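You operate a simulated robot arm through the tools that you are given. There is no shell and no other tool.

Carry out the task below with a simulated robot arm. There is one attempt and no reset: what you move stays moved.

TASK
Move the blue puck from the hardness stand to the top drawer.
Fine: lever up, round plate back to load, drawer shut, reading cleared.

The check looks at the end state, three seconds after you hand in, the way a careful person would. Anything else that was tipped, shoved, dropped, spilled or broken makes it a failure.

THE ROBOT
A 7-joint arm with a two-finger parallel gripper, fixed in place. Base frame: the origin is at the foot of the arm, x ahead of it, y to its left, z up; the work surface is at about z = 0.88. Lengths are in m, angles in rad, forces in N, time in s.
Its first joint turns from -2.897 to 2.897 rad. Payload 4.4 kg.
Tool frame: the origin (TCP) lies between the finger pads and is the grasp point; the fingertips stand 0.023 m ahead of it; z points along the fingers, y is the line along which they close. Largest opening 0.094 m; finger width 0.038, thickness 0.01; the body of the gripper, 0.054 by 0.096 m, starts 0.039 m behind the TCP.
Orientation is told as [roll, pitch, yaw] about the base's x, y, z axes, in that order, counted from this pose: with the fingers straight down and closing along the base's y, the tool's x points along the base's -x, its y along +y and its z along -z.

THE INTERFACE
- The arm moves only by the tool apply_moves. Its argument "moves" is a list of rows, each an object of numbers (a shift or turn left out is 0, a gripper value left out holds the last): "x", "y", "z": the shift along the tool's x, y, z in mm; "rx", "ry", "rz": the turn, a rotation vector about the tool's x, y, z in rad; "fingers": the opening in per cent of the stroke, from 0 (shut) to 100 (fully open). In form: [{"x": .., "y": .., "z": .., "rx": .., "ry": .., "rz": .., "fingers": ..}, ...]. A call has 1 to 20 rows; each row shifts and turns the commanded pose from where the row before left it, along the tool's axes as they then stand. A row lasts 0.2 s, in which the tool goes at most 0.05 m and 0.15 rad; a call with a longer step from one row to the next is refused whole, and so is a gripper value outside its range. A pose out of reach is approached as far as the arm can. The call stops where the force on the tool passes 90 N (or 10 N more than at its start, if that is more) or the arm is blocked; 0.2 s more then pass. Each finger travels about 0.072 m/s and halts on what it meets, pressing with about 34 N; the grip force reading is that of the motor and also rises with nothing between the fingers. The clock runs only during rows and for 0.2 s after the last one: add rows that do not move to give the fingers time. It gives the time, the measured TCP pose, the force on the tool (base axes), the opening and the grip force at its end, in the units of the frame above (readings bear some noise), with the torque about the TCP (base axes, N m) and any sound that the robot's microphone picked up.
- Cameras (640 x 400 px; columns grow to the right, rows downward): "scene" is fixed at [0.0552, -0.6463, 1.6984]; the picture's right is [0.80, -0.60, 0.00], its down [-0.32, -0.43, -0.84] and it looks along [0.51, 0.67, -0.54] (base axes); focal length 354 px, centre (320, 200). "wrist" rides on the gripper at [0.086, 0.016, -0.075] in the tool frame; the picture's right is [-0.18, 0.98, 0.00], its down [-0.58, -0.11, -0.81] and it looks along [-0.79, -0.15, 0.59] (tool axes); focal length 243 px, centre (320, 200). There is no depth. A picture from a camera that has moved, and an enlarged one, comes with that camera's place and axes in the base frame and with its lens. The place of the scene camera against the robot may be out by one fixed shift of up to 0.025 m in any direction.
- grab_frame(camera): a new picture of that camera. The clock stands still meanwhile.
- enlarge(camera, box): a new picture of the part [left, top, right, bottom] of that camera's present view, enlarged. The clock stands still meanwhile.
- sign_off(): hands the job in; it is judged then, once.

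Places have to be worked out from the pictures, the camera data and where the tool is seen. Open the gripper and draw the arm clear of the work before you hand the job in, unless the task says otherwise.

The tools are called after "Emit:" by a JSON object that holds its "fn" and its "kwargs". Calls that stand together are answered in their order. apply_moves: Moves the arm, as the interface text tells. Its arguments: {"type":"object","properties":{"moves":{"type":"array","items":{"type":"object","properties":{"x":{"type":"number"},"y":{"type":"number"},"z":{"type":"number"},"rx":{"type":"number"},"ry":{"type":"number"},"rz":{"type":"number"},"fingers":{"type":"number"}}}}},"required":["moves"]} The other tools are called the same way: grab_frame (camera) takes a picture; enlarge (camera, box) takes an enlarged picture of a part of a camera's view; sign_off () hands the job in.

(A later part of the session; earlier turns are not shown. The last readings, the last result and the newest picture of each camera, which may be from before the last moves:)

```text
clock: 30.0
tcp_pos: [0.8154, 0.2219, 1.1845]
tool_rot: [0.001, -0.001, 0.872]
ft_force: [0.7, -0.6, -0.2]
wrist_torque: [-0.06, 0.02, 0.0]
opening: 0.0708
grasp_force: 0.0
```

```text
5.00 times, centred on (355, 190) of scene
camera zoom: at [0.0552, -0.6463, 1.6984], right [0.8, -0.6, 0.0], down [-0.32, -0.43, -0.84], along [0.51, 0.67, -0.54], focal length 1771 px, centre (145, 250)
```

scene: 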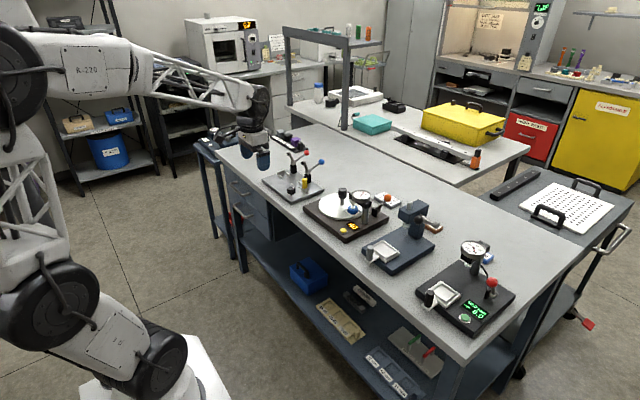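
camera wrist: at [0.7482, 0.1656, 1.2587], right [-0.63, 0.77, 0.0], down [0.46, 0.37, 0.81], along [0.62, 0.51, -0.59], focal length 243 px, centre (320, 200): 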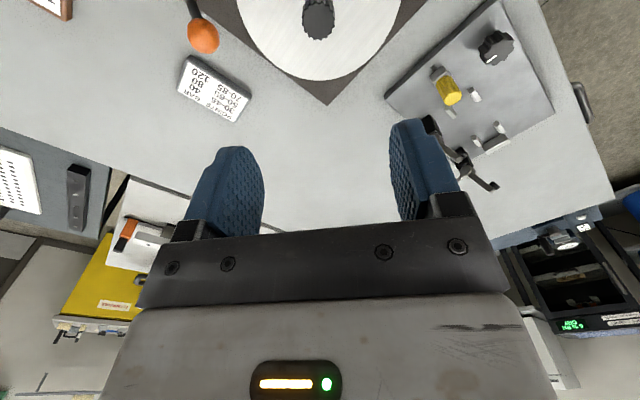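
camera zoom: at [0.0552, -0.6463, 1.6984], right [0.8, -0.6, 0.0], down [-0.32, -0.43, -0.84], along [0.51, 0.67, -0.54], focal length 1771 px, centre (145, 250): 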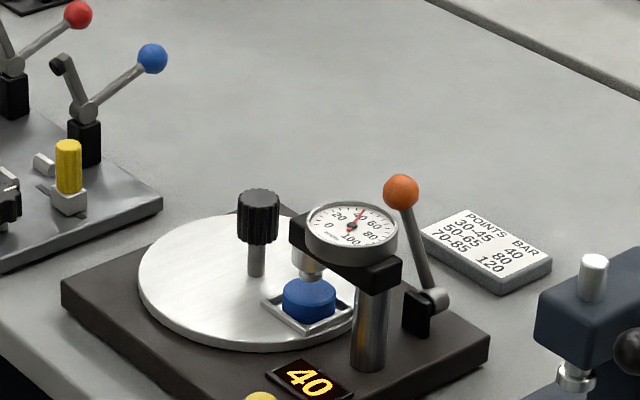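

The knob lines up with the TCP (about (0.816, 0.220)). I'll descend so the fingertips straddle its upper 20 mm and close.

Emit:
{"fn": "apply_moves", "kwargs": {"moves": [{"z": 45}, {"z": 45}, {"z": 45}, {"z": 40}, {"z": 24}, {}]}}

Emit:
{"fn": "enlarge", "kwargs": {"camera": "scene", "box": [300, 150, 410, 230]}}

Emit:
{"fn": "grab_frame", "kwargs": {"camera": "wrist"}}

```text
clock: 31.4
tcp_pos: [0.8166, 0.2194, 0.9847]
tool_rot: [-0.001, 0.001, 0.874]
ft_force: [0.1, 0.5, 0.3]
wrist_torque: [0.0, -0.02, -0.02]
opening: 0.0706
grasp_force: 0.0
```

```text
5.00 times, centred on (355, 190) of scene
camera zoom: at [0.0552, -0.6463, 1.6984], right [0.8, -0.6, 0.0], down [-0.32, -0.43, -0.84], along [0.51, 0.67, -0.54], focal length 1771 px, centre (145, 250)
```

zoom: 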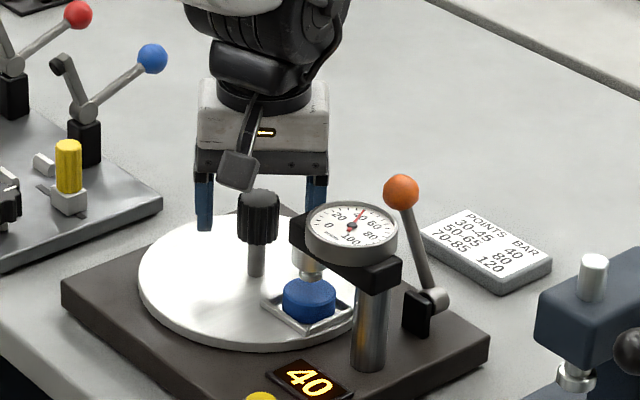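

```text
taken
camera wrist: at [0.7487, 0.1635, 1.0589], right [-0.63, 0.77, 0.0], down [0.46, 0.38, 0.81], along [0.62, 0.51, -0.59], focal length 243 px, centre (320, 200)
```

wrist: 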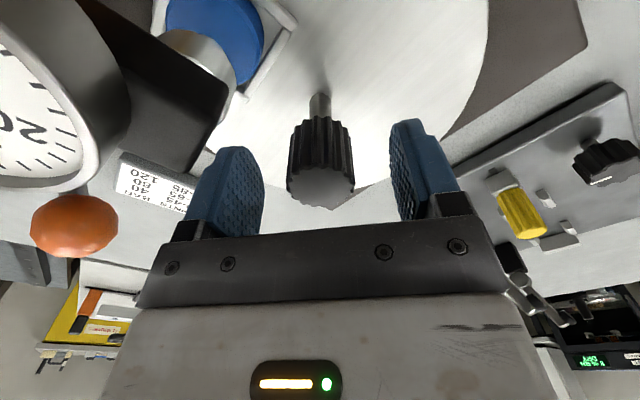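

The knob is centred between the fingers. Closing on it.

Emit:
{"fn": "apply_moves", "kwargs": {"moves": [{"fingers": 25}, {}, {}, {}, {}]}}

```text
clock: 32.6
tcp_pos: [0.8146, 0.2195, 0.9846]
tool_rot: [-0.001, 0.0, 0.873]
ft_force: [-19.1, 13.1, -0.9]
wrist_torque: [-0.1, -0.17, -0.01]
opening: 0.0315
grasp_force: 33.8
```

Gripped at 31.5 mm with a 23 N side load along tool +y; I'll relieve that by 1.3 mm and twist slowly clockwise by 0.3 rad, watching the torque.

Emit:
{"fn": "apply_moves", "kwargs": {"moves": [{"y": 1.3}, {}, {"rz": 0.1}, {"rz": 0.1}, {"rz": 0.1}, {}]}}

Emit:
{"fn": "enlarge", "kwargs": {"camera": "scene", "box": [300, 150, 410, 230]}}

```text
clock: 34.0
tcp_pos: [0.8154, 0.2215, 0.9862]
tool_rot: [0.0, 0.0, 0.57]
ft_force: [11.0, -24.8, -1.0]
wrist_torque: [-0.34, 0.18, 0.03]
opening: 0.0352
grasp_force: 13.7
```

```text
5.00 times, centred on (355, 190) of scene
camera zoom: at [0.0552, -0.6463, 1.6984], right [0.8, -0.6, 0.0], down [-0.32, -0.43, -0.84], along [0.51, 0.67, -0.54], focal length 1771 px, centre (145, 250)
```

zoom: 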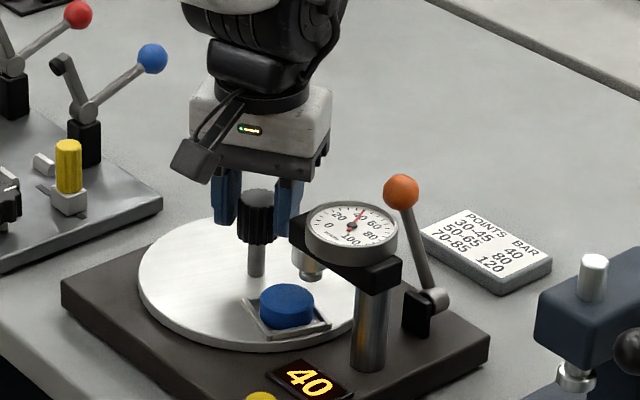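

The plate turns with the knob and the puck has come out from under the indenter toward the front. I'll continue clockwise, easing the side load.

Emit:
{"fn": "apply_moves", "kwargs": {"moves": [{"y": -0.7, "fingers": 15}, {}, {"rz": 0.1}, {"rz": 0.1}, {"rz": 0.1}, {"rz": 0.1}, {}]}}

Emit:
{"fn": "enlarge", "kwargs": {"camera": "scene", "box": [300, 150, 410, 230]}}

```text
clock: 35.6
tcp_pos: [0.8139, 0.2202, 0.9853]
tool_rot: [0.0, 0.0, 0.172]
ft_force: [0.6, -46.5, 17.3]
wrist_torque: [-0.66, 0.02, 0.09]
opening: 0.0347
grasp_force: 23.0
```

```text
5.00 times, centred on (355, 190) of scene
camera zoom: at [0.0552, -0.6463, 1.6984], right [0.8, -0.6, 0.0], down [-0.32, -0.43, -0.84], along [0.51, 0.67, -0.54], focal length 1771 px, centre (145, 250)
```

zoom: 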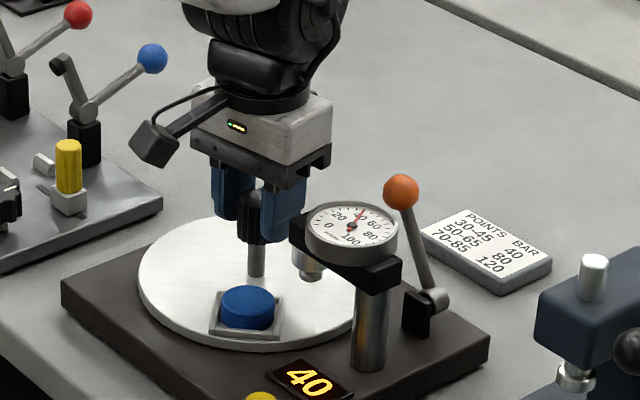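

Turning well. The side load is 46 N along -y so I'll shift about 2 mm that way and continue clockwise.

Emit:
{"fn": "apply_moves", "kwargs": {"moves": [{"y": -2}, {}, {"rz": 0.1}, {"rz": 0.1}, {"rz": 0.1}, {"rz": 0.1}, {}]}}

Emit:
{"fn": "enlarge", "kwargs": {"camera": "scene", "box": [300, 150, 410, 230]}}

```text
clock: 37.2
tcp_pos: [0.816, 0.22, 0.9851]
tool_rot: [0.001, 0.0, -0.229]
ft_force: [-11.4, -37.7, 10.6]
wrist_torque: [-0.45, -0.08, -0.02]
opening: 0.0318
grasp_force: 20.3
```

```text
5.00 times, centred on (355, 190) of scene
camera zoom: at [0.0552, -0.6463, 1.6984], right [0.8, -0.6, 0.0], down [-0.32, -0.43, -0.84], along [0.51, 0.67, -0.54], focal length 1771 px, centre (145, 250)
```

zoom: 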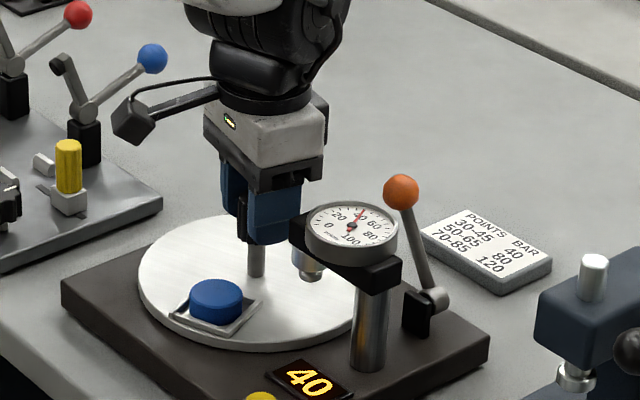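

About 63° turned, no stop yet. Continuing to about 90° and watching for a stop or click.

Emit:
{"fn": "apply_moves", "kwargs": {"moves": [{"y": -1}, {"rz": 0.1}, {"rz": 0.1}, {"rz": 0.1}, {"rz": 0.1}, {"rz": 0.07}, {}]}}

Emit:
{"fn": "enlarge", "kwargs": {"camera": "scene", "box": [300, 150, 410, 230]}}

```text
clock: 38.8
tcp_pos: [0.8144, 0.2181, 0.9851]
tool_rot: [-0.001, 0.001, -0.699]
ft_force: [-4.9, -45.0, 7.5]
wrist_torque: [-1.04, 0.01, 0.38]
opening: 0.0318
grasp_force: 33.8
```

```text
5.00 times, centred on (355, 190) of scene
camera zoom: at [0.0552, -0.6463, 1.6984], right [0.8, -0.6, 0.0], down [-0.32, -0.43, -0.84], along [0.51, 0.67, -0.54], focal length 1771 px, centre (145, 250)
```

zoom: 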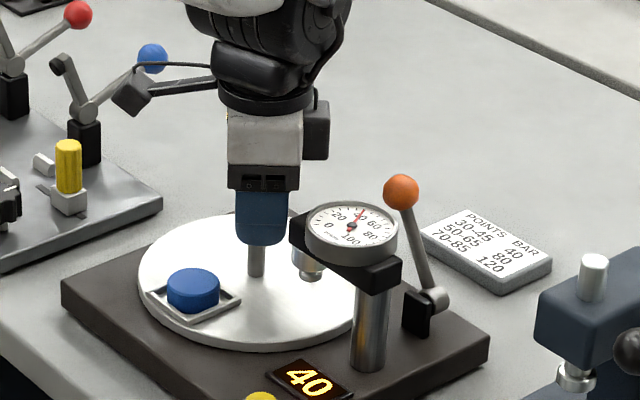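

The puck is now directly at the front (about (0.752, 0.218)), 90° from before, and torque has risen to 0.38 N·m. I'll nudge 0.1 rad more to see if this is a stop.

Emit:
{"fn": "apply_moves", "kwargs": {"moves": [{"rz": 0.05}, {"rz": 0.05}, {}]}}

Emit:
{"fn": "enlarge", "kwargs": {"camera": "scene", "box": [300, 150, 410, 230]}}

```text
clock: 39.6
tcp_pos: [0.815, 0.2187, 0.9853]
tool_rot: [0.0, 0.0, -0.798]
ft_force: [-25.1, -43.1, 10.5]
wrist_torque: [-0.01, 0.04, 0.16]
opening: 0.032
grasp_force: 34.3
```

```text
5.00 times, centred on (355, 190) of scene
camera zoom: at [0.0552, -0.6463, 1.6984], right [0.8, -0.6, 0.0], down [-0.32, -0.43, -0.84], along [0.51, 0.67, -0.54], focal length 1771 px, centre (145, 250)
```

zoom: 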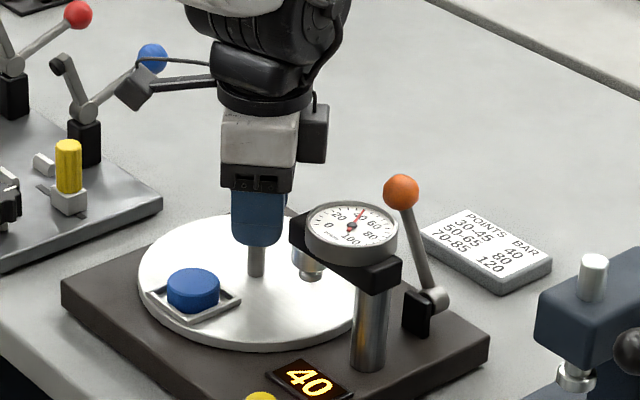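

The puck didn't move further, so the plate seems to be at a stop or the knob slipped in the fingers. I'll zoom on the tray to measure its orientation.

Emit:
{"fn": "enlarge", "kwargs": {"camera": "scene", "box": [318, 188, 358, 215]}}

Emit:
{"fn": "grab_frame", "kwargs": {"camera": "wrist"}}

```text
14.81 times, centred on (338, 202) of scene
camera zoom: at [0.0552, -0.6463, 1.6984], right [0.8, -0.6, 0.0], down [-0.32, -0.43, -0.84], along [0.51, 0.67, -0.54], focal length 5247 px, centre (53, 178)
```

zoom: 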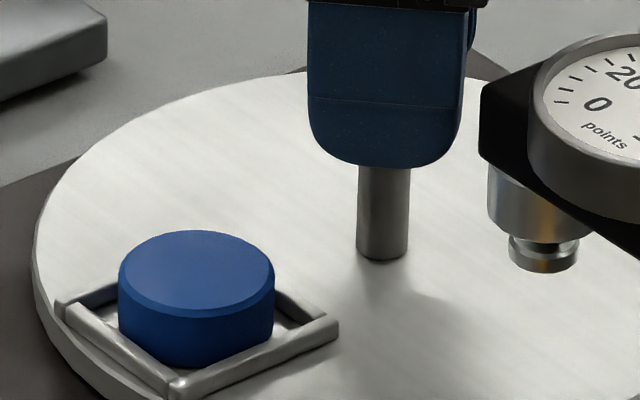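

```text
taken
camera wrist: at [0.767, 0.2909, 1.0589], right [0.83, 0.55, 0.0], down [0.33, -0.49, 0.81], along [0.45, -0.67, -0.59], focal length 243 px, centre (320, 200)
```

wrist: 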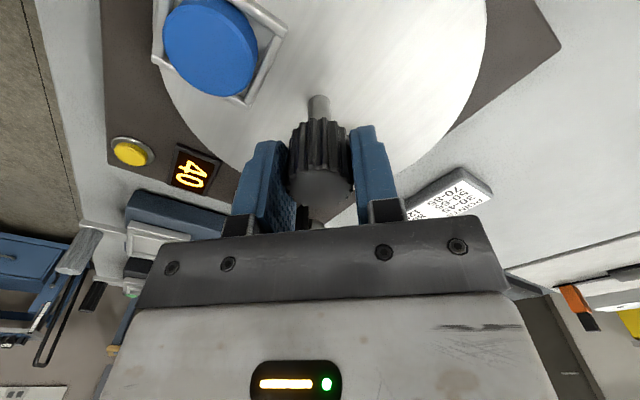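

The tray edges now line up with the base axes, so the plate is at exactly 90° against a stop, with the puck at the front: the load position. I'll relieve the side load, open the fingers and lift off.

Emit:
{"fn": "apply_moves", "kwargs": {"moves": [{"y": -1.5}, {}, {"fingers": 75}, {}, {}, {}]}}

Emit:
{"fn": "enlarge", "kwargs": {"camera": "scene", "box": [318, 188, 358, 215]}}

```text
clock: 41.0
tcp_pos: [0.814, 0.2196, 0.9847]
tool_rot: [0.0, -0.001, -0.797]
ft_force: [1.0, 0.7, 0.9]
wrist_torque: [-0.01, 0.0, -0.01]
opening: 0.0708
grasp_force: 0.1
```

```text
14.81 times, centred on (338, 202) of scene
camera zoom: at [0.0552, -0.6463, 1.6984], right [0.8, -0.6, 0.0], down [-0.32, -0.43, -0.84], along [0.51, 0.67, -0.54], focal length 5247 px, centre (53, 178)
```

zoom: 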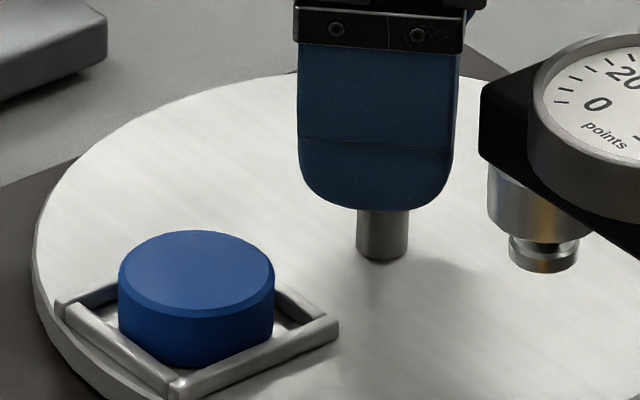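

The plate stays put. I'll lift off the knob, turn the tool back to yaw 0 and travel in front of the bench's left side to inspect the drawers.

Emit:
{"fn": "apply_moves", "kwargs": {"moves": [{"z": -40}, {"z": -45}, {"z": -45}, {"z": -45}, {"z": -25}, {"rz": -0.133}, {"rz": -0.133}, {"rz": -0.133}, {"rz": -0.133}, {"rz": -0.133}, {"rz": -0.133}, {}]}}

Emit:
{"fn": "apply_moves", "kwargs": {"moves": [{"x": 33, "y": 33}, {"x": 33, "y": 33}, {"x": 33, "y": 33}, {"x": 33, "y": 33}, {"x": 33, "y": 33}, {"x": 33, "y": 33}, {"x": 33, "y": 33}, {"x": 33, "y": 33}, {"x": 33, "y": 33}, {"x": 33, "y": 33}, {"x": 33, "y": 33}, {"x": 33, "y": 33}, {"x": 33, "y": 33}, {}]}}

Emit:
{"fn": "grab_frame", "kwargs": {"camera": "wrist"}}

Emit:
{"fn": "grab_frame", "kwargs": {"camera": "scene"}}

```text
clock: 43.6
tcp_pos: [0.8142, 0.2176, 1.1853]
tool_rot: [-0.002, 0.0, 0.001]
ft_force: [-0.1, -0.4, -0.3]
wrist_torque: [0.02, 0.02, 0.0]
opening: 0.0704
grasp_force: 0.1
```

```text
clock: 46.6
tcp_pos: [0.3867, 0.6483, 1.1825]
tool_rot: [0.0, 0.0, 0.0]
ft_force: [0.5, -0.5, 0.6]
wrist_torque: [-0.01, -0.02, 0.02]
opening: 0.0708
grasp_force: 0.2
```

```text
taken
camera wrist: at [0.3002, 0.6637, 1.2572], right [0.18, 0.98, 0.0], down [0.58, -0.11, 0.81], along [0.79, -0.15, -0.59], focal length 243 px, centre (320, 200)
```

wrist: 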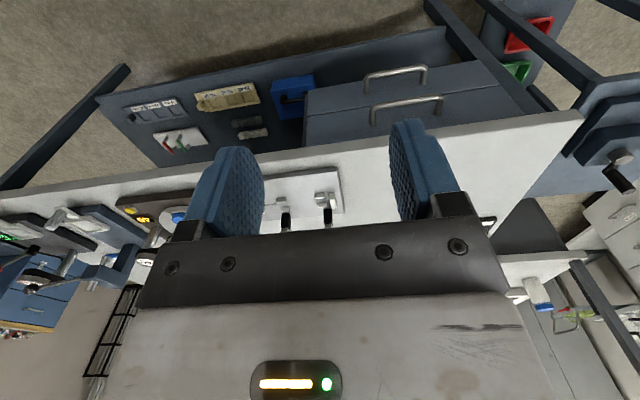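

```text
taken
```

scene: 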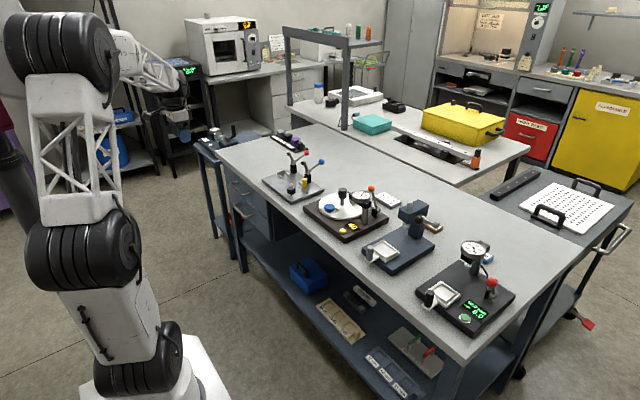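

Both drawers and handles are visible (upside down, so the upper drawer is the lower one in the image). I'll zoom for measurement.

Emit:
{"fn": "enlarge", "kwargs": {"camera": "wrist", "box": [290, 40, 550, 180]}}

Emit:
{"fn": "enlarge", "kwargs": {"camera": "scene", "box": [205, 140, 285, 260]}}

```text
2.46 times, centred on (420, 110) of wrist
camera zoom: at [0.3002, 0.6637, 1.2572], right [0.18, 0.98, 0.0], down [0.58, -0.11, 0.81], along [0.79, -0.15, -0.59], focal length 597 px, centre (74, 422)
```

zoom: 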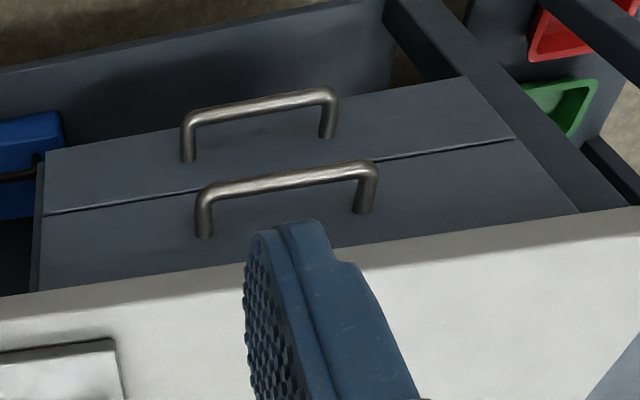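

```text
3.33 times, centred on (245, 200) of scene
camera zoom: at [0.0552, -0.6463, 1.6984], right [0.8, -0.6, 0.0], down [-0.32, -0.43, -0.84], along [0.51, 0.67, -0.54], focal length 1180 px, centre (570, 200)
```

zoom: 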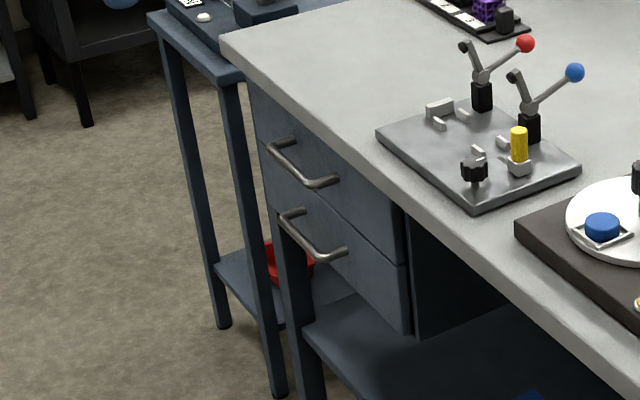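

Drawer front is at x≈0.661, table edge at x≈0.650, and the top handle bar at x≈0.62, z≈0.787, y 0.72–0.86. I'll turn to yaw 90° with fingers fully open and hover in front of the table edge, to hook one finger behind the bar.

Emit:
{"fn": "apply_moves", "kwargs": {"moves": [{"rz": -0.1428, "fingers": 100}, {"rz": -0.1428}, {"rz": -0.1428}, {"rz": -0.1428}, {"rz": -0.1428}, {"rz": -0.1428}, {"rz": -0.1428}, {"rz": -0.1428}, {"rz": -0.1428}, {"rz": -0.1428}, {"rz": -0.1428}, {}]}}

Emit:
{"fn": "apply_moves", "kwargs": {"moves": [{"x": -22, "y": -38}, {"x": -22, "y": -38}, {"x": -22, "y": -38}, {"x": -22, "y": -38}, {"x": -21, "y": -38}, {"z": 40}, {"z": 40}, {"z": 40}, {"z": 40}, {"z": 40}, {}]}}

Emit:
{"fn": "grab_frame", "kwargs": {"camera": "wrist"}}

Emit:
{"fn": "grab_frame", "kwargs": {"camera": "scene"}}

```text
clock: 49.2
tcp_pos: [0.3857, 0.6464, 1.1856]
tool_rot: [0.0, 0.001, 1.575]
ft_force: [-0.2, 0.5, 0.4]
wrist_torque: [0.03, 0.01, 0.0]
opening: 0.0941
grasp_force: 0.2
```

```text
clock: 51.6
tcp_pos: [0.576, 0.7549, 0.9844]
tool_rot: [0.0, 0.0, 1.57]
ft_force: [-0.2, 0.7, -0.3]
wrist_torque: [0.01, -0.04, 0.01]
opening: 0.094
grasp_force: 0.0
```

```text
taken
camera wrist: at [0.5603, 0.6683, 1.0584], right [-0.98, 0.18, 0.0], down [0.11, 0.58, 0.81], along [0.15, 0.79, -0.59], focal length 243 px, centre (320, 200)
```

wrist: 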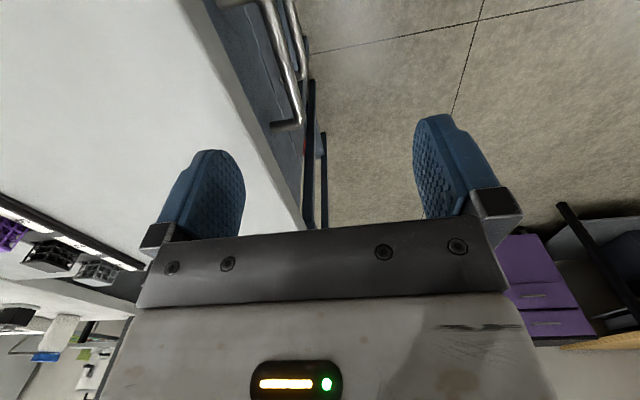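

```text
taken
```

scene: 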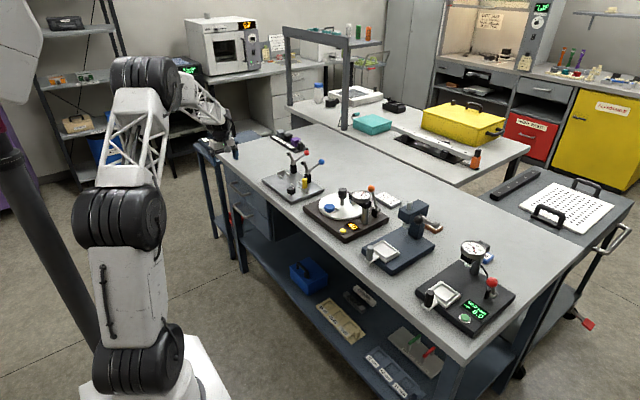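

The top handle is visible beside the table edge. I'll zoom there to measure the bar, face and table edge x positions.

Emit:
{"fn": "enlarge", "kwargs": {"camera": "wrist", "box": [180, 0, 340, 140]}}

Emit:
{"fn": "enlarge", "kwargs": {"camera": "scene", "box": [180, 90, 300, 240]}}

```text
2.86 times, centred on (260, 70) of wrist
camera zoom: at [0.5603, 0.6683, 1.0584], right [-0.98, 0.18, 0.0], down [0.11, 0.58, 0.81], along [0.15, 0.79, -0.59], focal length 693 px, centre (491, 571)
```

zoom: 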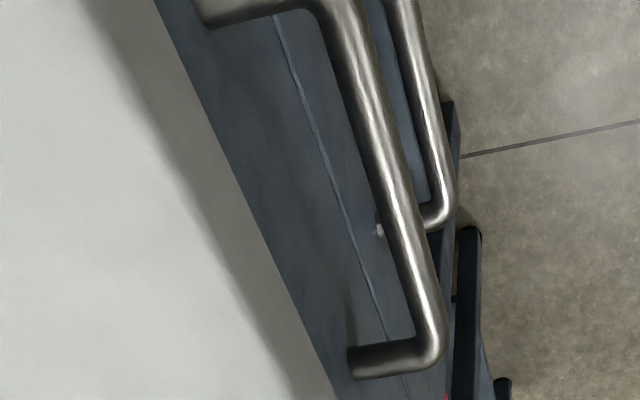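

```text
2.67 times, centred on (240, 165) of scene
camera zoom: at [0.0552, -0.6463, 1.6984], right [0.8, -0.6, 0.0], down [-0.32, -0.43, -0.84], along [0.51, 0.67, -0.54], focal length 944 px, centre (533, 293)
```

zoom: 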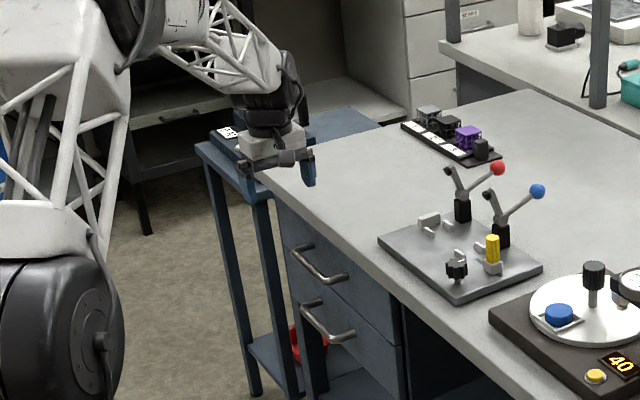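

Measurements agree: bar centre x 0.620 (12 mm thick), face x 0.661, table edge x 0.649. I'll shift 9.5 mm toward the bench so the rear finger drops between bar and table edge, and descend most of the way.

Emit:
{"fn": "apply_moves", "kwargs": {"moves": [{"y": -9.5}, {}, {"z": 30}, {"z": 30}, {"z": 30}, {}]}}

Emit:
{"fn": "grab_frame", "kwargs": {"camera": "wrist"}}

Emit:
{"fn": "enlarge", "kwargs": {"camera": "scene", "box": [190, 110, 290, 220]}}

```text
clock: 53.0
tcp_pos: [0.5856, 0.7571, 0.8967]
tool_rot: [0.0, -0.002, 1.571]
ft_force: [-0.1, 0.6, -0.2]
wrist_torque: [-0.02, 0.03, 0.03]
opening: 0.0939
grasp_force: 0.0
```

```text
taken
camera wrist: at [0.5704, 0.6688, 0.9702], right [-0.98, 0.18, 0.0], down [0.11, 0.58, 0.81], along [0.15, 0.79, -0.59], focal length 243 px, centre (320, 200)
```

wrist: 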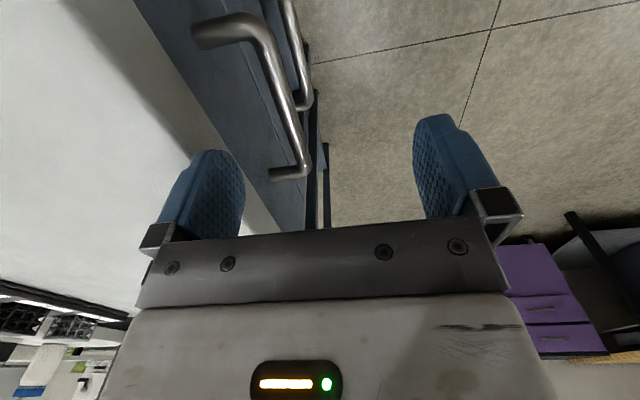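

```text
3.64 times, centred on (240, 165) of scene
camera zoom: at [0.0552, -0.6463, 1.6984], right [0.8, -0.6, 0.0], down [-0.32, -0.43, -0.84], along [0.51, 0.67, -0.54], focal length 1288 px, centre (611, 327)
```

zoom: 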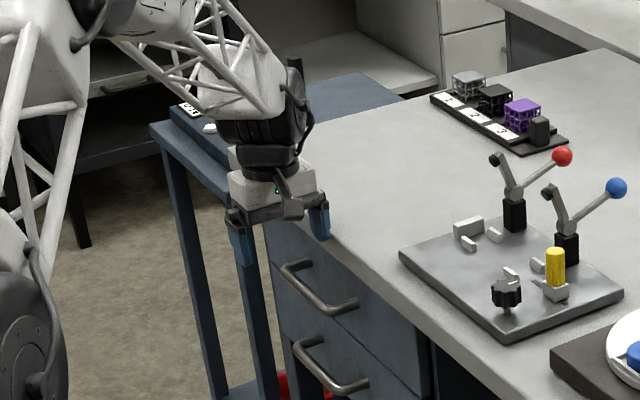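

Clear so far with no contact force. I'll lower the rest of the way, in smaller steps.

Emit:
{"fn": "apply_moves", "kwargs": {"moves": [{"z": 20}, {"z": 20}, {"z": 20}, {"z": 20}, {"z": 20}, {"z": 8}, {}]}}

Emit:
{"fn": "grab_frame", "kwargs": {"camera": "wrist"}}

Emit:
{"fn": "enlarge", "kwargs": {"camera": "scene", "box": [190, 110, 290, 220]}}

```text
clock: 54.6
tcp_pos: [0.5857, 0.7555, 0.786]
tool_rot: [-0.001, 0.0, 1.57]
ft_force: [0.3, -0.5, -0.3]
wrist_torque: [0.01, 0.02, -0.01]
opening: 0.0939
grasp_force: 0.0
```

```text
taken
camera wrist: at [0.5701, 0.669, 0.8608], right [-0.98, 0.18, 0.0], down [0.11, 0.58, 0.81], along [0.15, 0.79, -0.59], focal length 243 px, centre (320, 200)
```

wrist: 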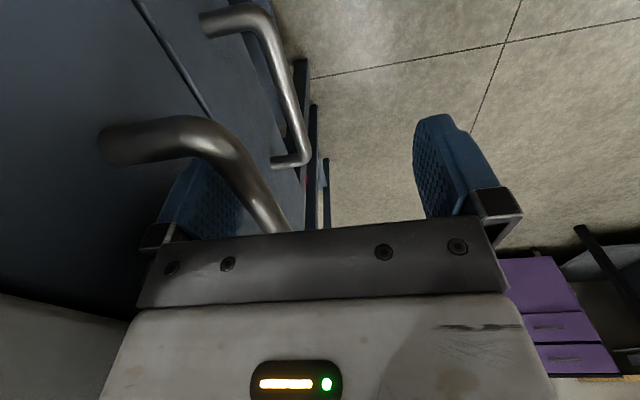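

```text
3.64 times, centred on (240, 165) of scene
camera zoom: at [0.0552, -0.6463, 1.6984], right [0.8, -0.6, 0.0], down [-0.32, -0.43, -0.84], along [0.51, 0.67, -0.54], focal length 1288 px, centre (611, 327)
```

zoom: 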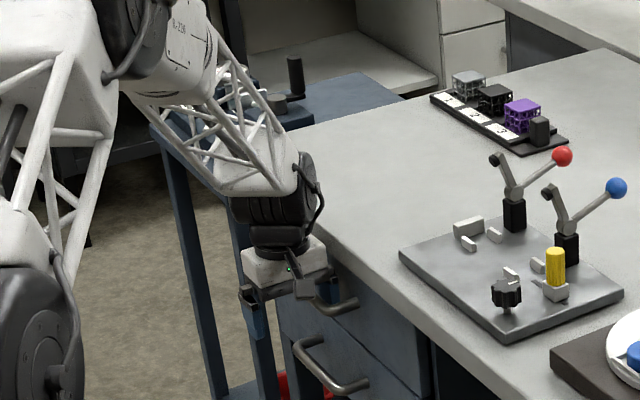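

The rear finger is hooked behind the bar with no contact force yet. I'll pull toward -x gently.

Emit:
{"fn": "apply_moves", "kwargs": {"moves": [{"y": 10}, {"y": 10}, {"y": 10}, {"y": 10}, {}]}}

Emit:
{"fn": "enlarge", "kwargs": {"camera": "scene", "box": [190, 110, 290, 220]}}

```text
clock: 55.8
tcp_pos: [0.546, 0.7546, 0.7857]
tool_rot: [0.0, 0.0, 1.571]
ft_force: [0.6, -1.8, -1.2]
wrist_torque: [-0.02, 0.01, 0.01]
opening: 0.0938
grasp_force: 0.0
```

```text
3.64 times, centred on (240, 165) of scene
camera zoom: at [0.0552, -0.6463, 1.6984], right [0.8, -0.6, 0.0], down [-0.32, -0.43, -0.84], along [0.51, 0.67, -0.54], focal length 1288 px, centre (611, 327)
```

zoom: 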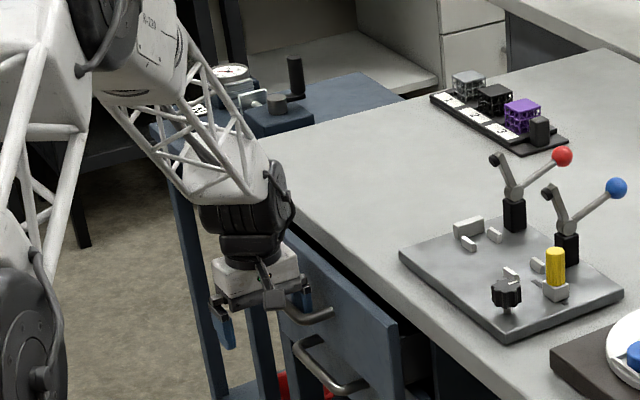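

The top drawer is sliding out easily. I'll pull it out a further 0.165 m at a gentle speed.

Emit:
{"fn": "apply_moves", "kwargs": {"moves": [{"y": 15}, {"y": 15}, {"y": 15}, {"y": 15}, {"y": 15}, {"y": 15}, {"y": 15}, {"y": 15}, {"y": 15}, {"y": 15}, {"y": 15}, {}]}}

Emit:
{"fn": "grab_frame", "kwargs": {"camera": "scene"}}

Emit:
{"fn": "grab_frame", "kwargs": {"camera": "wrist"}}

```text
clock: 58.4
tcp_pos: [0.3787, 0.7572, 0.7856]
tool_rot: [0.001, 0.001, 1.57]
ft_force: [0.0, 0.9, 0.0]
wrist_torque: [0.01, -0.01, -0.01]
opening: 0.0939
grasp_force: 0.2
```

```text
taken
```

scene: 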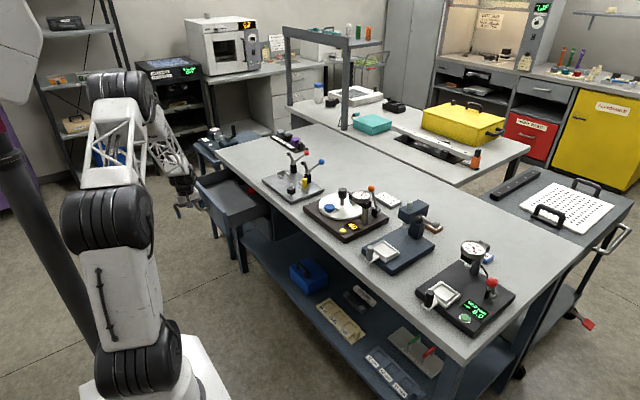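

```text
taken
camera wrist: at [0.3632, 0.6688, 0.86], right [-0.98, 0.18, 0.0], down [0.11, 0.58, 0.81], along [0.15, 0.79, -0.59], focal length 243 px, centre (320, 200)
```

wrist: 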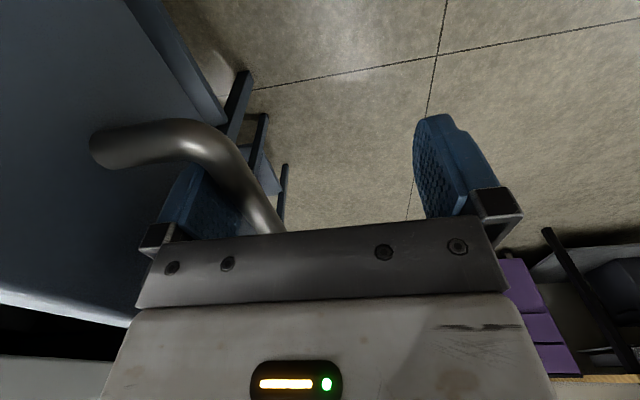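

The drawer is out by about 0.2 m. I'll zoom to see what's inside.

Emit:
{"fn": "enlarge", "kwargs": {"camera": "scene", "box": [160, 140, 290, 240]}}

```text
4.00 times, centred on (225, 190) of scene
camera zoom: at [0.0552, -0.6463, 1.6984], right [0.8, -0.6, 0.0], down [-0.32, -0.43, -0.84], along [0.51, 0.67, -0.54], focal length 1417 px, centre (700, 240)
```

zoom: 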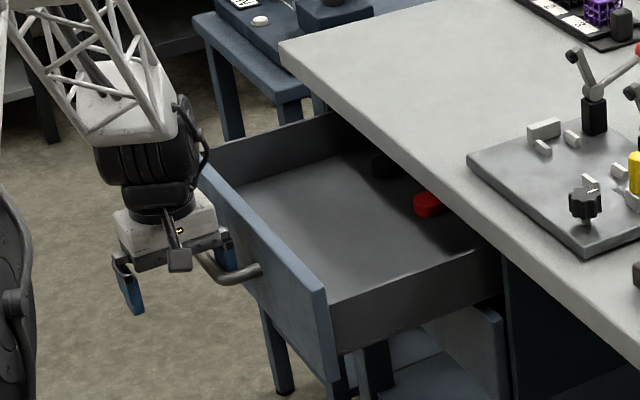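

The drawer holds a red puck and a dark one toward the back, with plenty of free floor in front. I'll unhook by easing 4 mm forward and lifting straight up, then look in from above.

Emit:
{"fn": "apply_moves", "kwargs": {"moves": [{"y": -5}, {}, {"z": -25}, {"z": -25}, {"z": -30}, {"z": -40}, {"z": -40}, {"z": -40}, {}]}}

Emit:
{"fn": "grab_frame", "kwargs": {"camera": "wrist"}}

Emit:
{"fn": "enlarge", "kwargs": {"camera": "scene", "box": [160, 140, 290, 240]}}

```text
clock: 60.4
tcp_pos: [0.3843, 0.7545, 0.9882]
tool_rot: [0.001, 0.0, 1.572]
ft_force: [0.3, 0.8, 0.6]
wrist_torque: [0.05, -0.02, -0.03]
opening: 0.0939
grasp_force: 0.1
```

```text
taken
camera wrist: at [0.3687, 0.6674, 1.0617], right [-0.98, 0.18, 0.0], down [0.11, 0.58, 0.81], along [0.15, 0.79, -0.59], focal length 243 px, centre (320, 200)
```

wrist: 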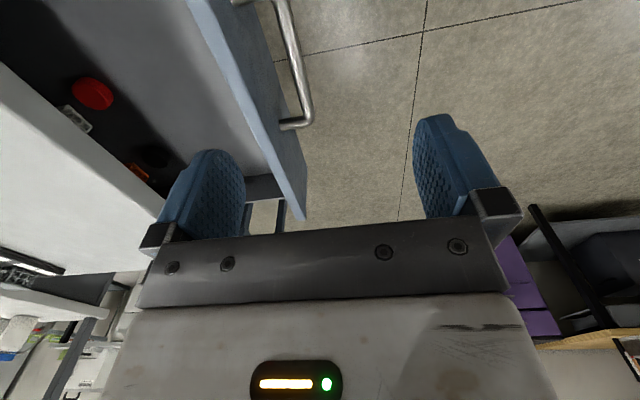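

```text
4.00 times, centred on (225, 190) of scene
camera zoom: at [0.0552, -0.6463, 1.6984], right [0.8, -0.6, 0.0], down [-0.32, -0.43, -0.84], along [0.51, 0.67, -0.54], focal length 1417 px, centre (700, 240)
```

zoom: 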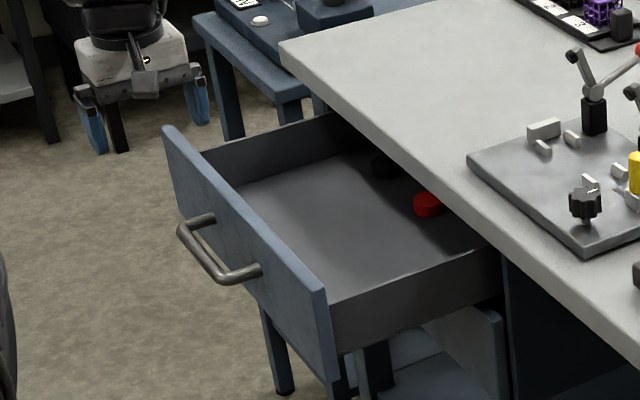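

The drawer stays open. I'll zoom the wrist view into the drawer to see its contents and gauge the floor depth.

Emit:
{"fn": "enlarge", "kwargs": {"camera": "wrist", "box": [0, 0, 320, 200]}}

Emit:
{"fn": "enlarge", "kwargs": {"camera": "wrist", "box": [40, 60, 200, 200]}}

```text
2.00 times, centred on (160, 100) of wrist
camera zoom: at [0.3687, 0.6674, 1.0617], right [-0.98, 0.18, 0.0], down [0.11, 0.58, 0.81], along [0.15, 0.79, -0.59], focal length 485 px, centre (640, 400)
```

zoom: 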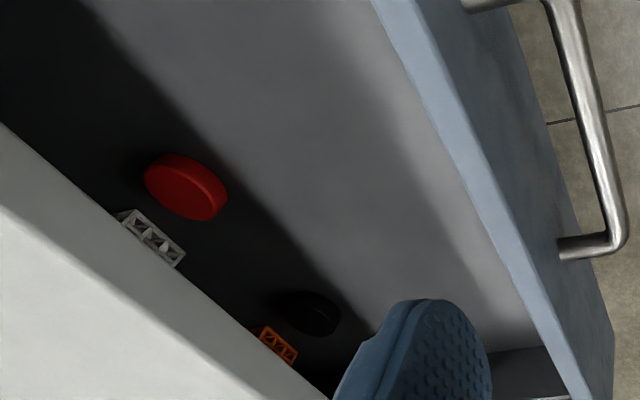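

```text
2.86 times, centred on (120, 130) of wrist
camera zoom: at [0.3687, 0.6674, 1.0617], right [-0.98, 0.18, 0.0], down [0.11, 0.58, 0.81], along [0.15, 0.79, -0.59], focal length 693 px, centre (891, 400)
```

zoom: 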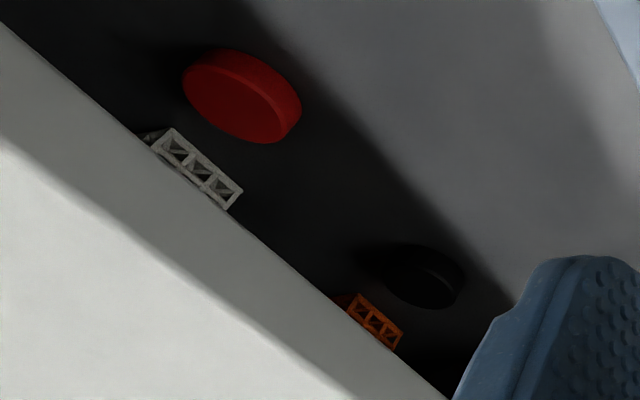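

The free front half of the drawer floor is clear. Now I'll rise, return to yaw 0 and go back in front of the hardness stand to look at the puck closely.

Emit:
{"fn": "apply_moves", "kwargs": {"moves": [{"z": -40, "fingers": 80}, {"z": -40}, {"z": -40}, {"z": -40}, {"rz": 0.1428}, {"rz": 0.1428}, {"rz": 0.1428}, {"rz": 0.1428}, {"rz": 0.1428}, {"rz": 0.1428}, {"rz": 0.1428}, {"rz": 0.1428}, {"rz": 0.1428}, {"rz": 0.1428}, {"rz": 0.1428}, {}]}}

Emit:
{"fn": "apply_moves", "kwargs": {"moves": [{"x": -14.5, "y": -46}, {"x": -14.5, "y": -46}, {"x": -14.5, "y": -46}, {"x": -14.5, "y": -46}, {"x": -14.5, "y": -46}, {"x": -14.5, "y": -46}, {"x": -14.5, "y": -46}, {"x": -14.5, "y": -46}, {"x": -14.5, "y": -46}, {"x": -14.5, "y": -46}, {"x": -14.5, "y": -46}, {"x": -14.5, "y": -46}, {}]}}

Emit:
{"fn": "grab_frame", "kwargs": {"camera": "wrist"}}

```text
clock: 63.8
tcp_pos: [0.3841, 0.7566, 1.1477]
tool_rot: [0.0, 0.0, 0.0]
ft_force: [0.2, 0.8, 0.1]
wrist_torque: [0.0, -0.02, 0.0]
opening: 0.0753
grasp_force: 0.1
```

```text
clock: 66.6
tcp_pos: [0.5627, 0.2027, 1.1457]
tool_rot: [-0.001, 0.002, 0.0]
ft_force: [-0.1, -0.5, -0.1]
wrist_torque: [-0.01, 0.02, -0.03]
opening: 0.0753
grasp_force: 0.0
```

```text
taken
camera wrist: at [0.4763, 0.2181, 1.2201], right [0.18, 0.98, 0.0], down [0.58, -0.11, 0.81], along [0.79, -0.15, -0.59], focal length 243 px, centre (320, 200)
```

wrist: 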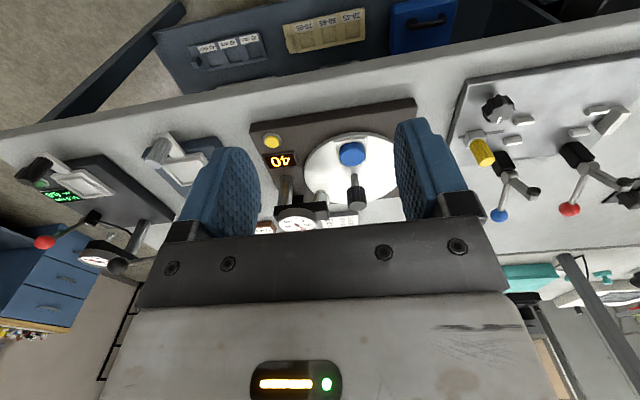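

Emit:
{"fn": "enlarge", "kwargs": {"camera": "wrist", "box": [310, 120, 400, 180]}}

Emit:
{"fn": "enlarge", "kwargs": {"camera": "wrist", "box": [240, 95, 420, 215]}}

Emit:
{"fn": "enlarge", "kwargs": {"camera": "scene", "box": [315, 195, 345, 220]}}

```text
6.67 times, centred on (355, 150) of wrist
camera zoom: at [0.4763, 0.2181, 1.2201], right [0.18, 0.98, 0.0], down [0.58, -0.11, 0.81], along [0.79, -0.15, -0.59], focal length 1618 px, centre (87, 533)
```

zoom: 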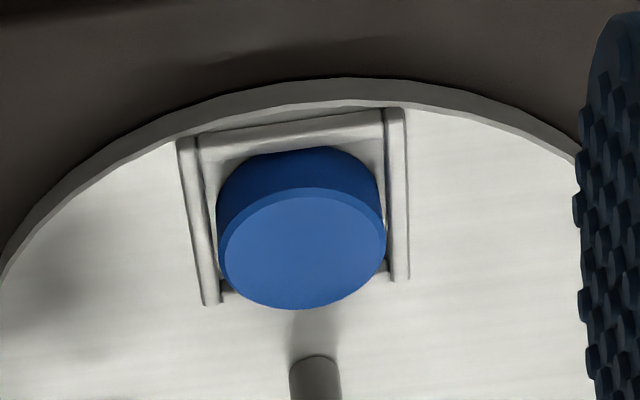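

```text
3.33 times, centred on (330, 155) of wrist
camera zoom: at [0.4763, 0.2181, 1.2201], right [0.18, 0.98, 0.0], down [0.58, -0.11, 0.81], along [0.79, -0.15, -0.59], focal length 809 px, centre (287, 350)
```

zoom: 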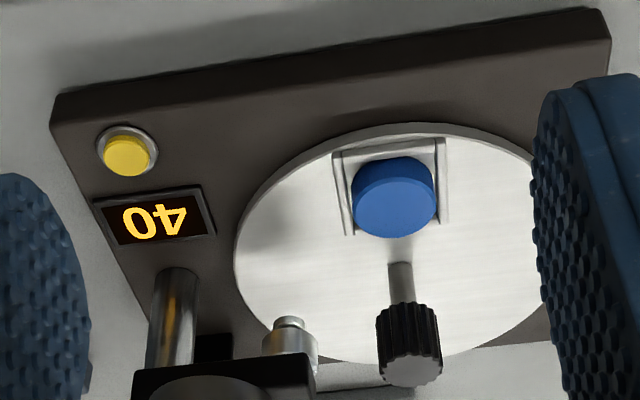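

```text
16.00 times, centred on (330, 208) of scene
camera zoom: at [0.0552, -0.6463, 1.6984], right [0.8, -0.6, 0.0], down [-0.32, -0.43, -0.84], along [0.51, 0.67, -0.54], focal length 5666 px, centre (160, 80)
```

zoom: 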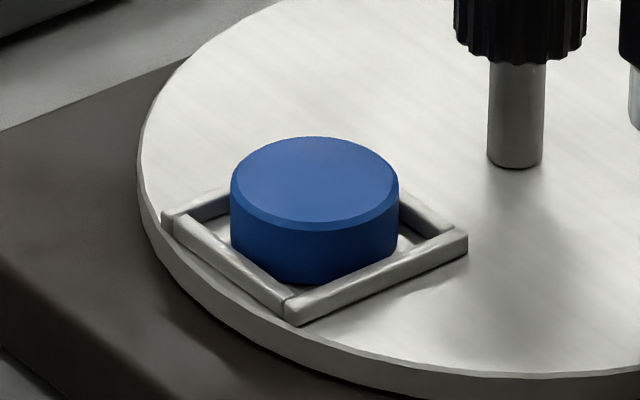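

The puck centre is at about (0.757, 0.2195), top at z≈0.932, sitting in a rim whose top is about z 0.92. I'll go over it with yaw 0 (clear of the knob) and descend to just above.

Emit:
{"fn": "apply_moves", "kwargs": {"moves": [{"x": -39, "y": 3.4}, {"x": -39, "y": 3.4}, {"x": -39, "y": 3.4}, {"x": -39, "y": 3.4}, {"x": -38.3, "y": 3.2}, {"z": 40}, {"z": 40}, {"z": 40}, {"z": 30}, {"z": 20}, {}]}}

Emit:
{"fn": "grab_frame", "kwargs": {"camera": "wrist"}}

Emit:
{"fn": "enlarge", "kwargs": {"camera": "scene", "box": [300, 170, 380, 225]}}

```text
clock: 69.0
tcp_pos: [0.7524, 0.2209, 0.9777]
tool_rot: [0.002, 0.001, 0.0]
ft_force: [-0.2, 0.0, 0.0]
wrist_torque: [-0.02, 0.01, -0.01]
opening: 0.0754
grasp_force: 0.1
```

```text
taken
camera wrist: at [0.6672, 0.2367, 1.0516], right [0.18, 0.98, 0.0], down [0.58, -0.11, 0.81], along [0.79, -0.15, -0.59], focal length 243 px, centre (320, 200)
```

wrist: 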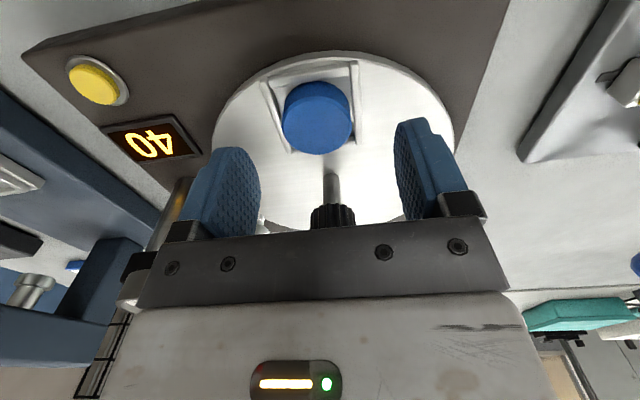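

```text
7.27 times, centred on (340, 198) of scene
camera zoom: at [0.0552, -0.6463, 1.6984], right [0.8, -0.6, 0.0], down [-0.32, -0.43, -0.84], along [0.51, 0.67, -0.54], focal length 2576 px, centre (174, 218)
```

zoom: 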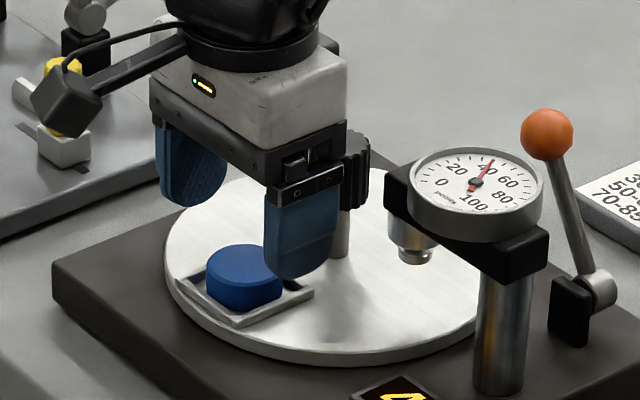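

I'll zoom to check the puck's centre against the TCP before the final descent.

Emit:
{"fn": "enlarge", "kwargs": {"camera": "wrist", "box": [250, 50, 390, 170]}}

```text
3.33 times, centred on (320, 110) of wrist
camera zoom: at [0.6672, 0.2367, 1.0516], right [0.18, 0.98, 0.0], down [0.58, -0.11, 0.81], along [0.79, -0.15, -0.59], focal length 809 px, centre (320, 500)
```

zoom: 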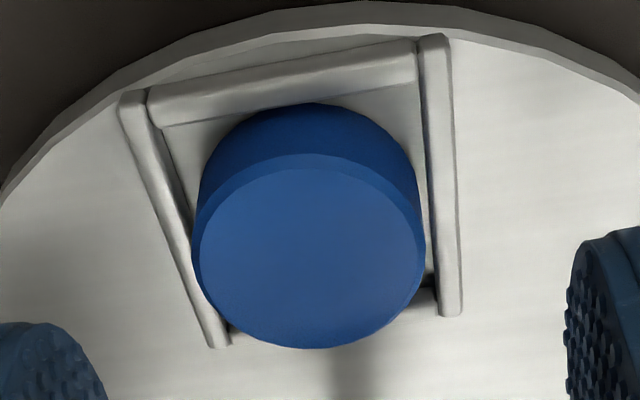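

The puck centre is (0.755, 0.2185), so I'll adjust by (-2.5, -2) mm in tool axes and descend to TCP z≈0.946, just above the rim, then check.

Emit:
{"fn": "apply_moves", "kwargs": {"moves": [{"x": -2.5, "y": -2}, {"z": 12}, {"z": 10}, {"z": 6}, {"z": 3}, {}]}}

Emit:
{"fn": "enlarge", "kwargs": {"camera": "scene", "box": [310, 185, 360, 225]}}

Emit:
{"fn": "enlarge", "kwargs": {"camera": "wrist", "box": [180, 40, 470, 240]}}

```text
clock: 70.4
tcp_pos: [0.7563, 0.2191, 0.945]
tool_rot: [-0.001, -0.002, 0.0]
ft_force: [0.6, 0.4, -0.7]
wrist_torque: [0.0, -0.03, -0.01]
opening: 0.0752
grasp_force: 0.0
```

```text
10.00 times, centred on (335, 205) of scene
camera zoom: at [0.0552, -0.6463, 1.6984], right [0.8, -0.6, 0.0], down [-0.32, -0.43, -0.84], along [0.51, 0.67, -0.54], focal length 3542 px, centre (170, 150)
```

zoom: 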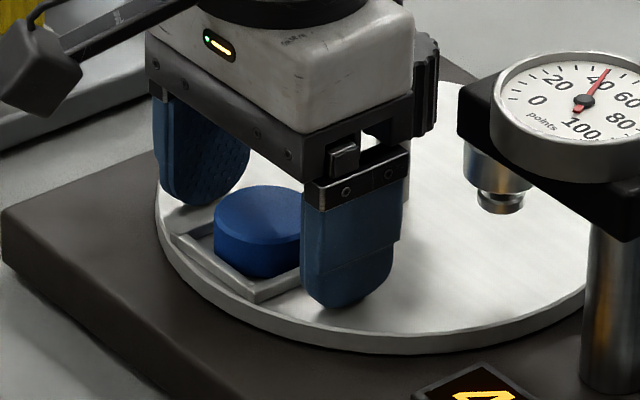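

```text
2.00 times, centred on (325, 140) of wrist
camera zoom: at [0.6695, 0.2341, 1.0197], right [0.18, 0.98, 0.0], down [0.58, -0.11, 0.81], along [0.79, -0.15, -0.59], focal length 485 px, centre (310, 320)
```

zoom: 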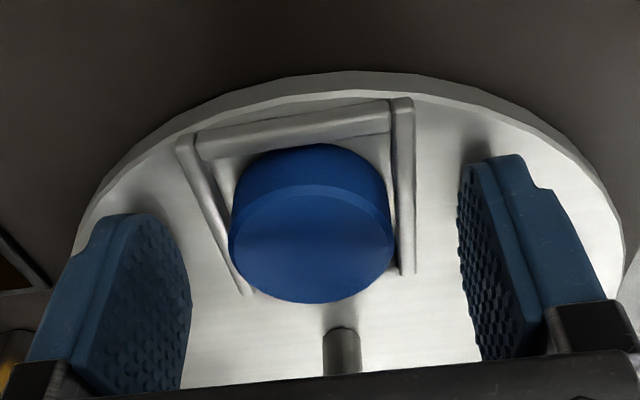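

Fingertips are at z≈0.922, just clear of the rim, with no contact. I'll lower 1.5 mm more and close on the puck.

Emit:
{"fn": "apply_moves", "kwargs": {"moves": [{"z": 1.5}, {"fingers": 35}, {}, {}, {}, {}]}}

Emit:
{"fn": "enlarge", "kwargs": {"camera": "wrist", "box": [180, 40, 470, 240]}}

```text
clock: 71.8
tcp_pos: [0.7554, 0.2187, 0.9441]
tool_rot: [0.0, 0.001, -0.001]
ft_force: [-0.9, 8.5, -0.3]
wrist_torque: [0.18, 0.0, 0.48]
opening: 0.053
grasp_force: 33.9
```

```text
2.00 times, centred on (325, 140) of wrist
camera zoom: at [0.6693, 0.2344, 1.0186], right [0.18, 0.98, 0.0], down [0.58, -0.11, 0.81], along [0.79, -0.15, -0.59], focal length 485 px, centre (310, 320)
```

zoom: 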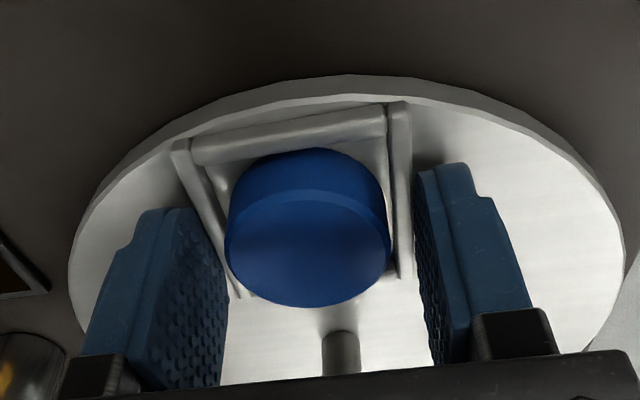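

The fingers stopped at 53 mm, meaning they're pinching the rim's outside rather than the puck. I'll open, rise 4 mm and try again above the rim.

Emit:
{"fn": "apply_moves", "kwargs": {"moves": [{"fingers": 80}, {}, {}, {"z": -4}, {}]}}

Emit:
{"fn": "enlarge", "kwargs": {"camera": "scene", "box": [310, 185, 360, 225]}}

Emit:
{"fn": "enlarge", "kwargs": {"camera": "wrist", "box": [180, 40, 470, 240]}}

```text
clock: 73.0
tcp_pos: [0.7551, 0.2191, 0.9481]
tool_rot: [-0.001, 0.001, 0.001]
ft_force: [0.4, -0.1, -0.8]
wrist_torque: [0.0, 0.03, 0.02]
opening: 0.0752
grasp_force: 0.1
```

```text
10.00 times, centred on (335, 205) of scene
camera zoom: at [0.0552, -0.6463, 1.6984], right [0.8, -0.6, 0.0], down [-0.32, -0.43, -0.84], along [0.51, 0.67, -0.54], focal length 3542 px, centre (170, 150)
```

zoom: 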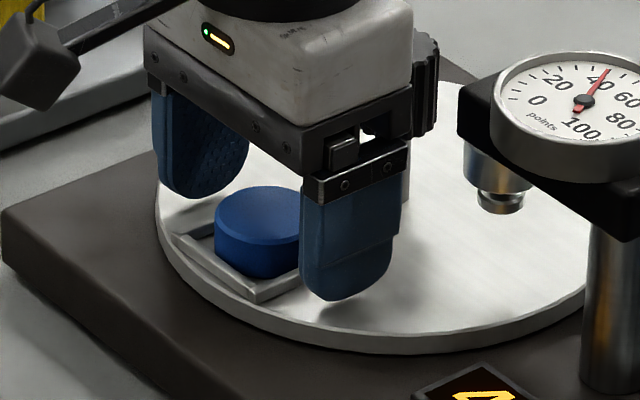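

```text
2.00 times, centred on (325, 140) of wrist
camera zoom: at [0.6692, 0.2344, 1.0226], right [0.18, 0.98, 0.0], down [0.58, -0.11, 0.81], along [0.79, -0.15, -0.59], focal length 485 px, centre (310, 320)
```

zoom: 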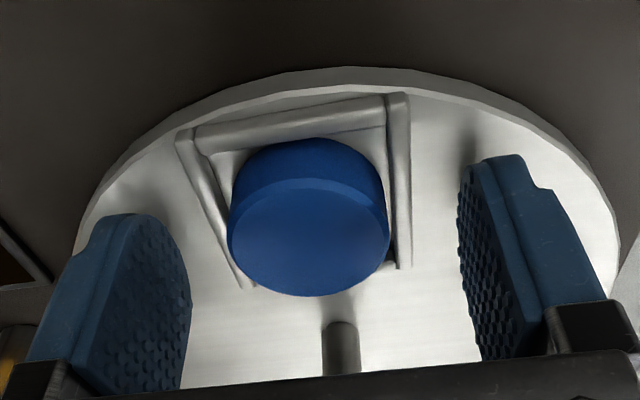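

The plate hasn't turned. Closing again at the higher level (fingertips z≈0.925).

Emit:
{"fn": "apply_moves", "kwargs": {"moves": [{"fingers": 35}, {}, {}, {}, {}]}}

Emit:
{"fn": "enlarge", "kwargs": {"camera": "wrist", "box": [180, 40, 470, 240]}}

```text
clock: 74.2
tcp_pos: [0.755, 0.2197, 0.949]
tool_rot: [0.0, 0.0, 0.002]
ft_force: [-1.8, 3.2, -0.2]
wrist_torque: [0.09, 0.11, 0.16]
opening: 0.0527
grasp_force: 34.2
```

```text
2.00 times, centred on (325, 140) of wrist
camera zoom: at [0.6691, 0.2345, 1.0226], right [0.18, 0.98, 0.0], down [0.58, -0.11, 0.81], along [0.79, -0.15, -0.59], focal length 485 px, centre (310, 320)
```

zoom: 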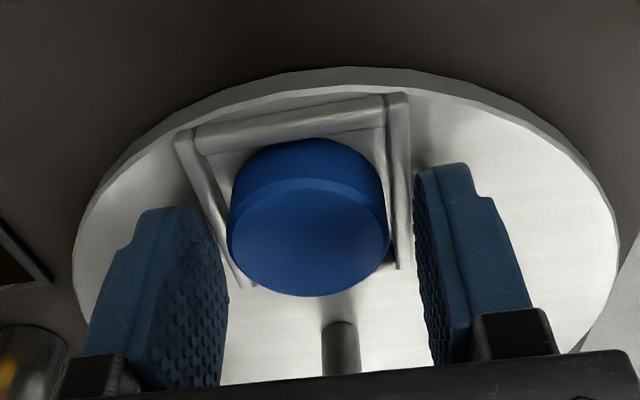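

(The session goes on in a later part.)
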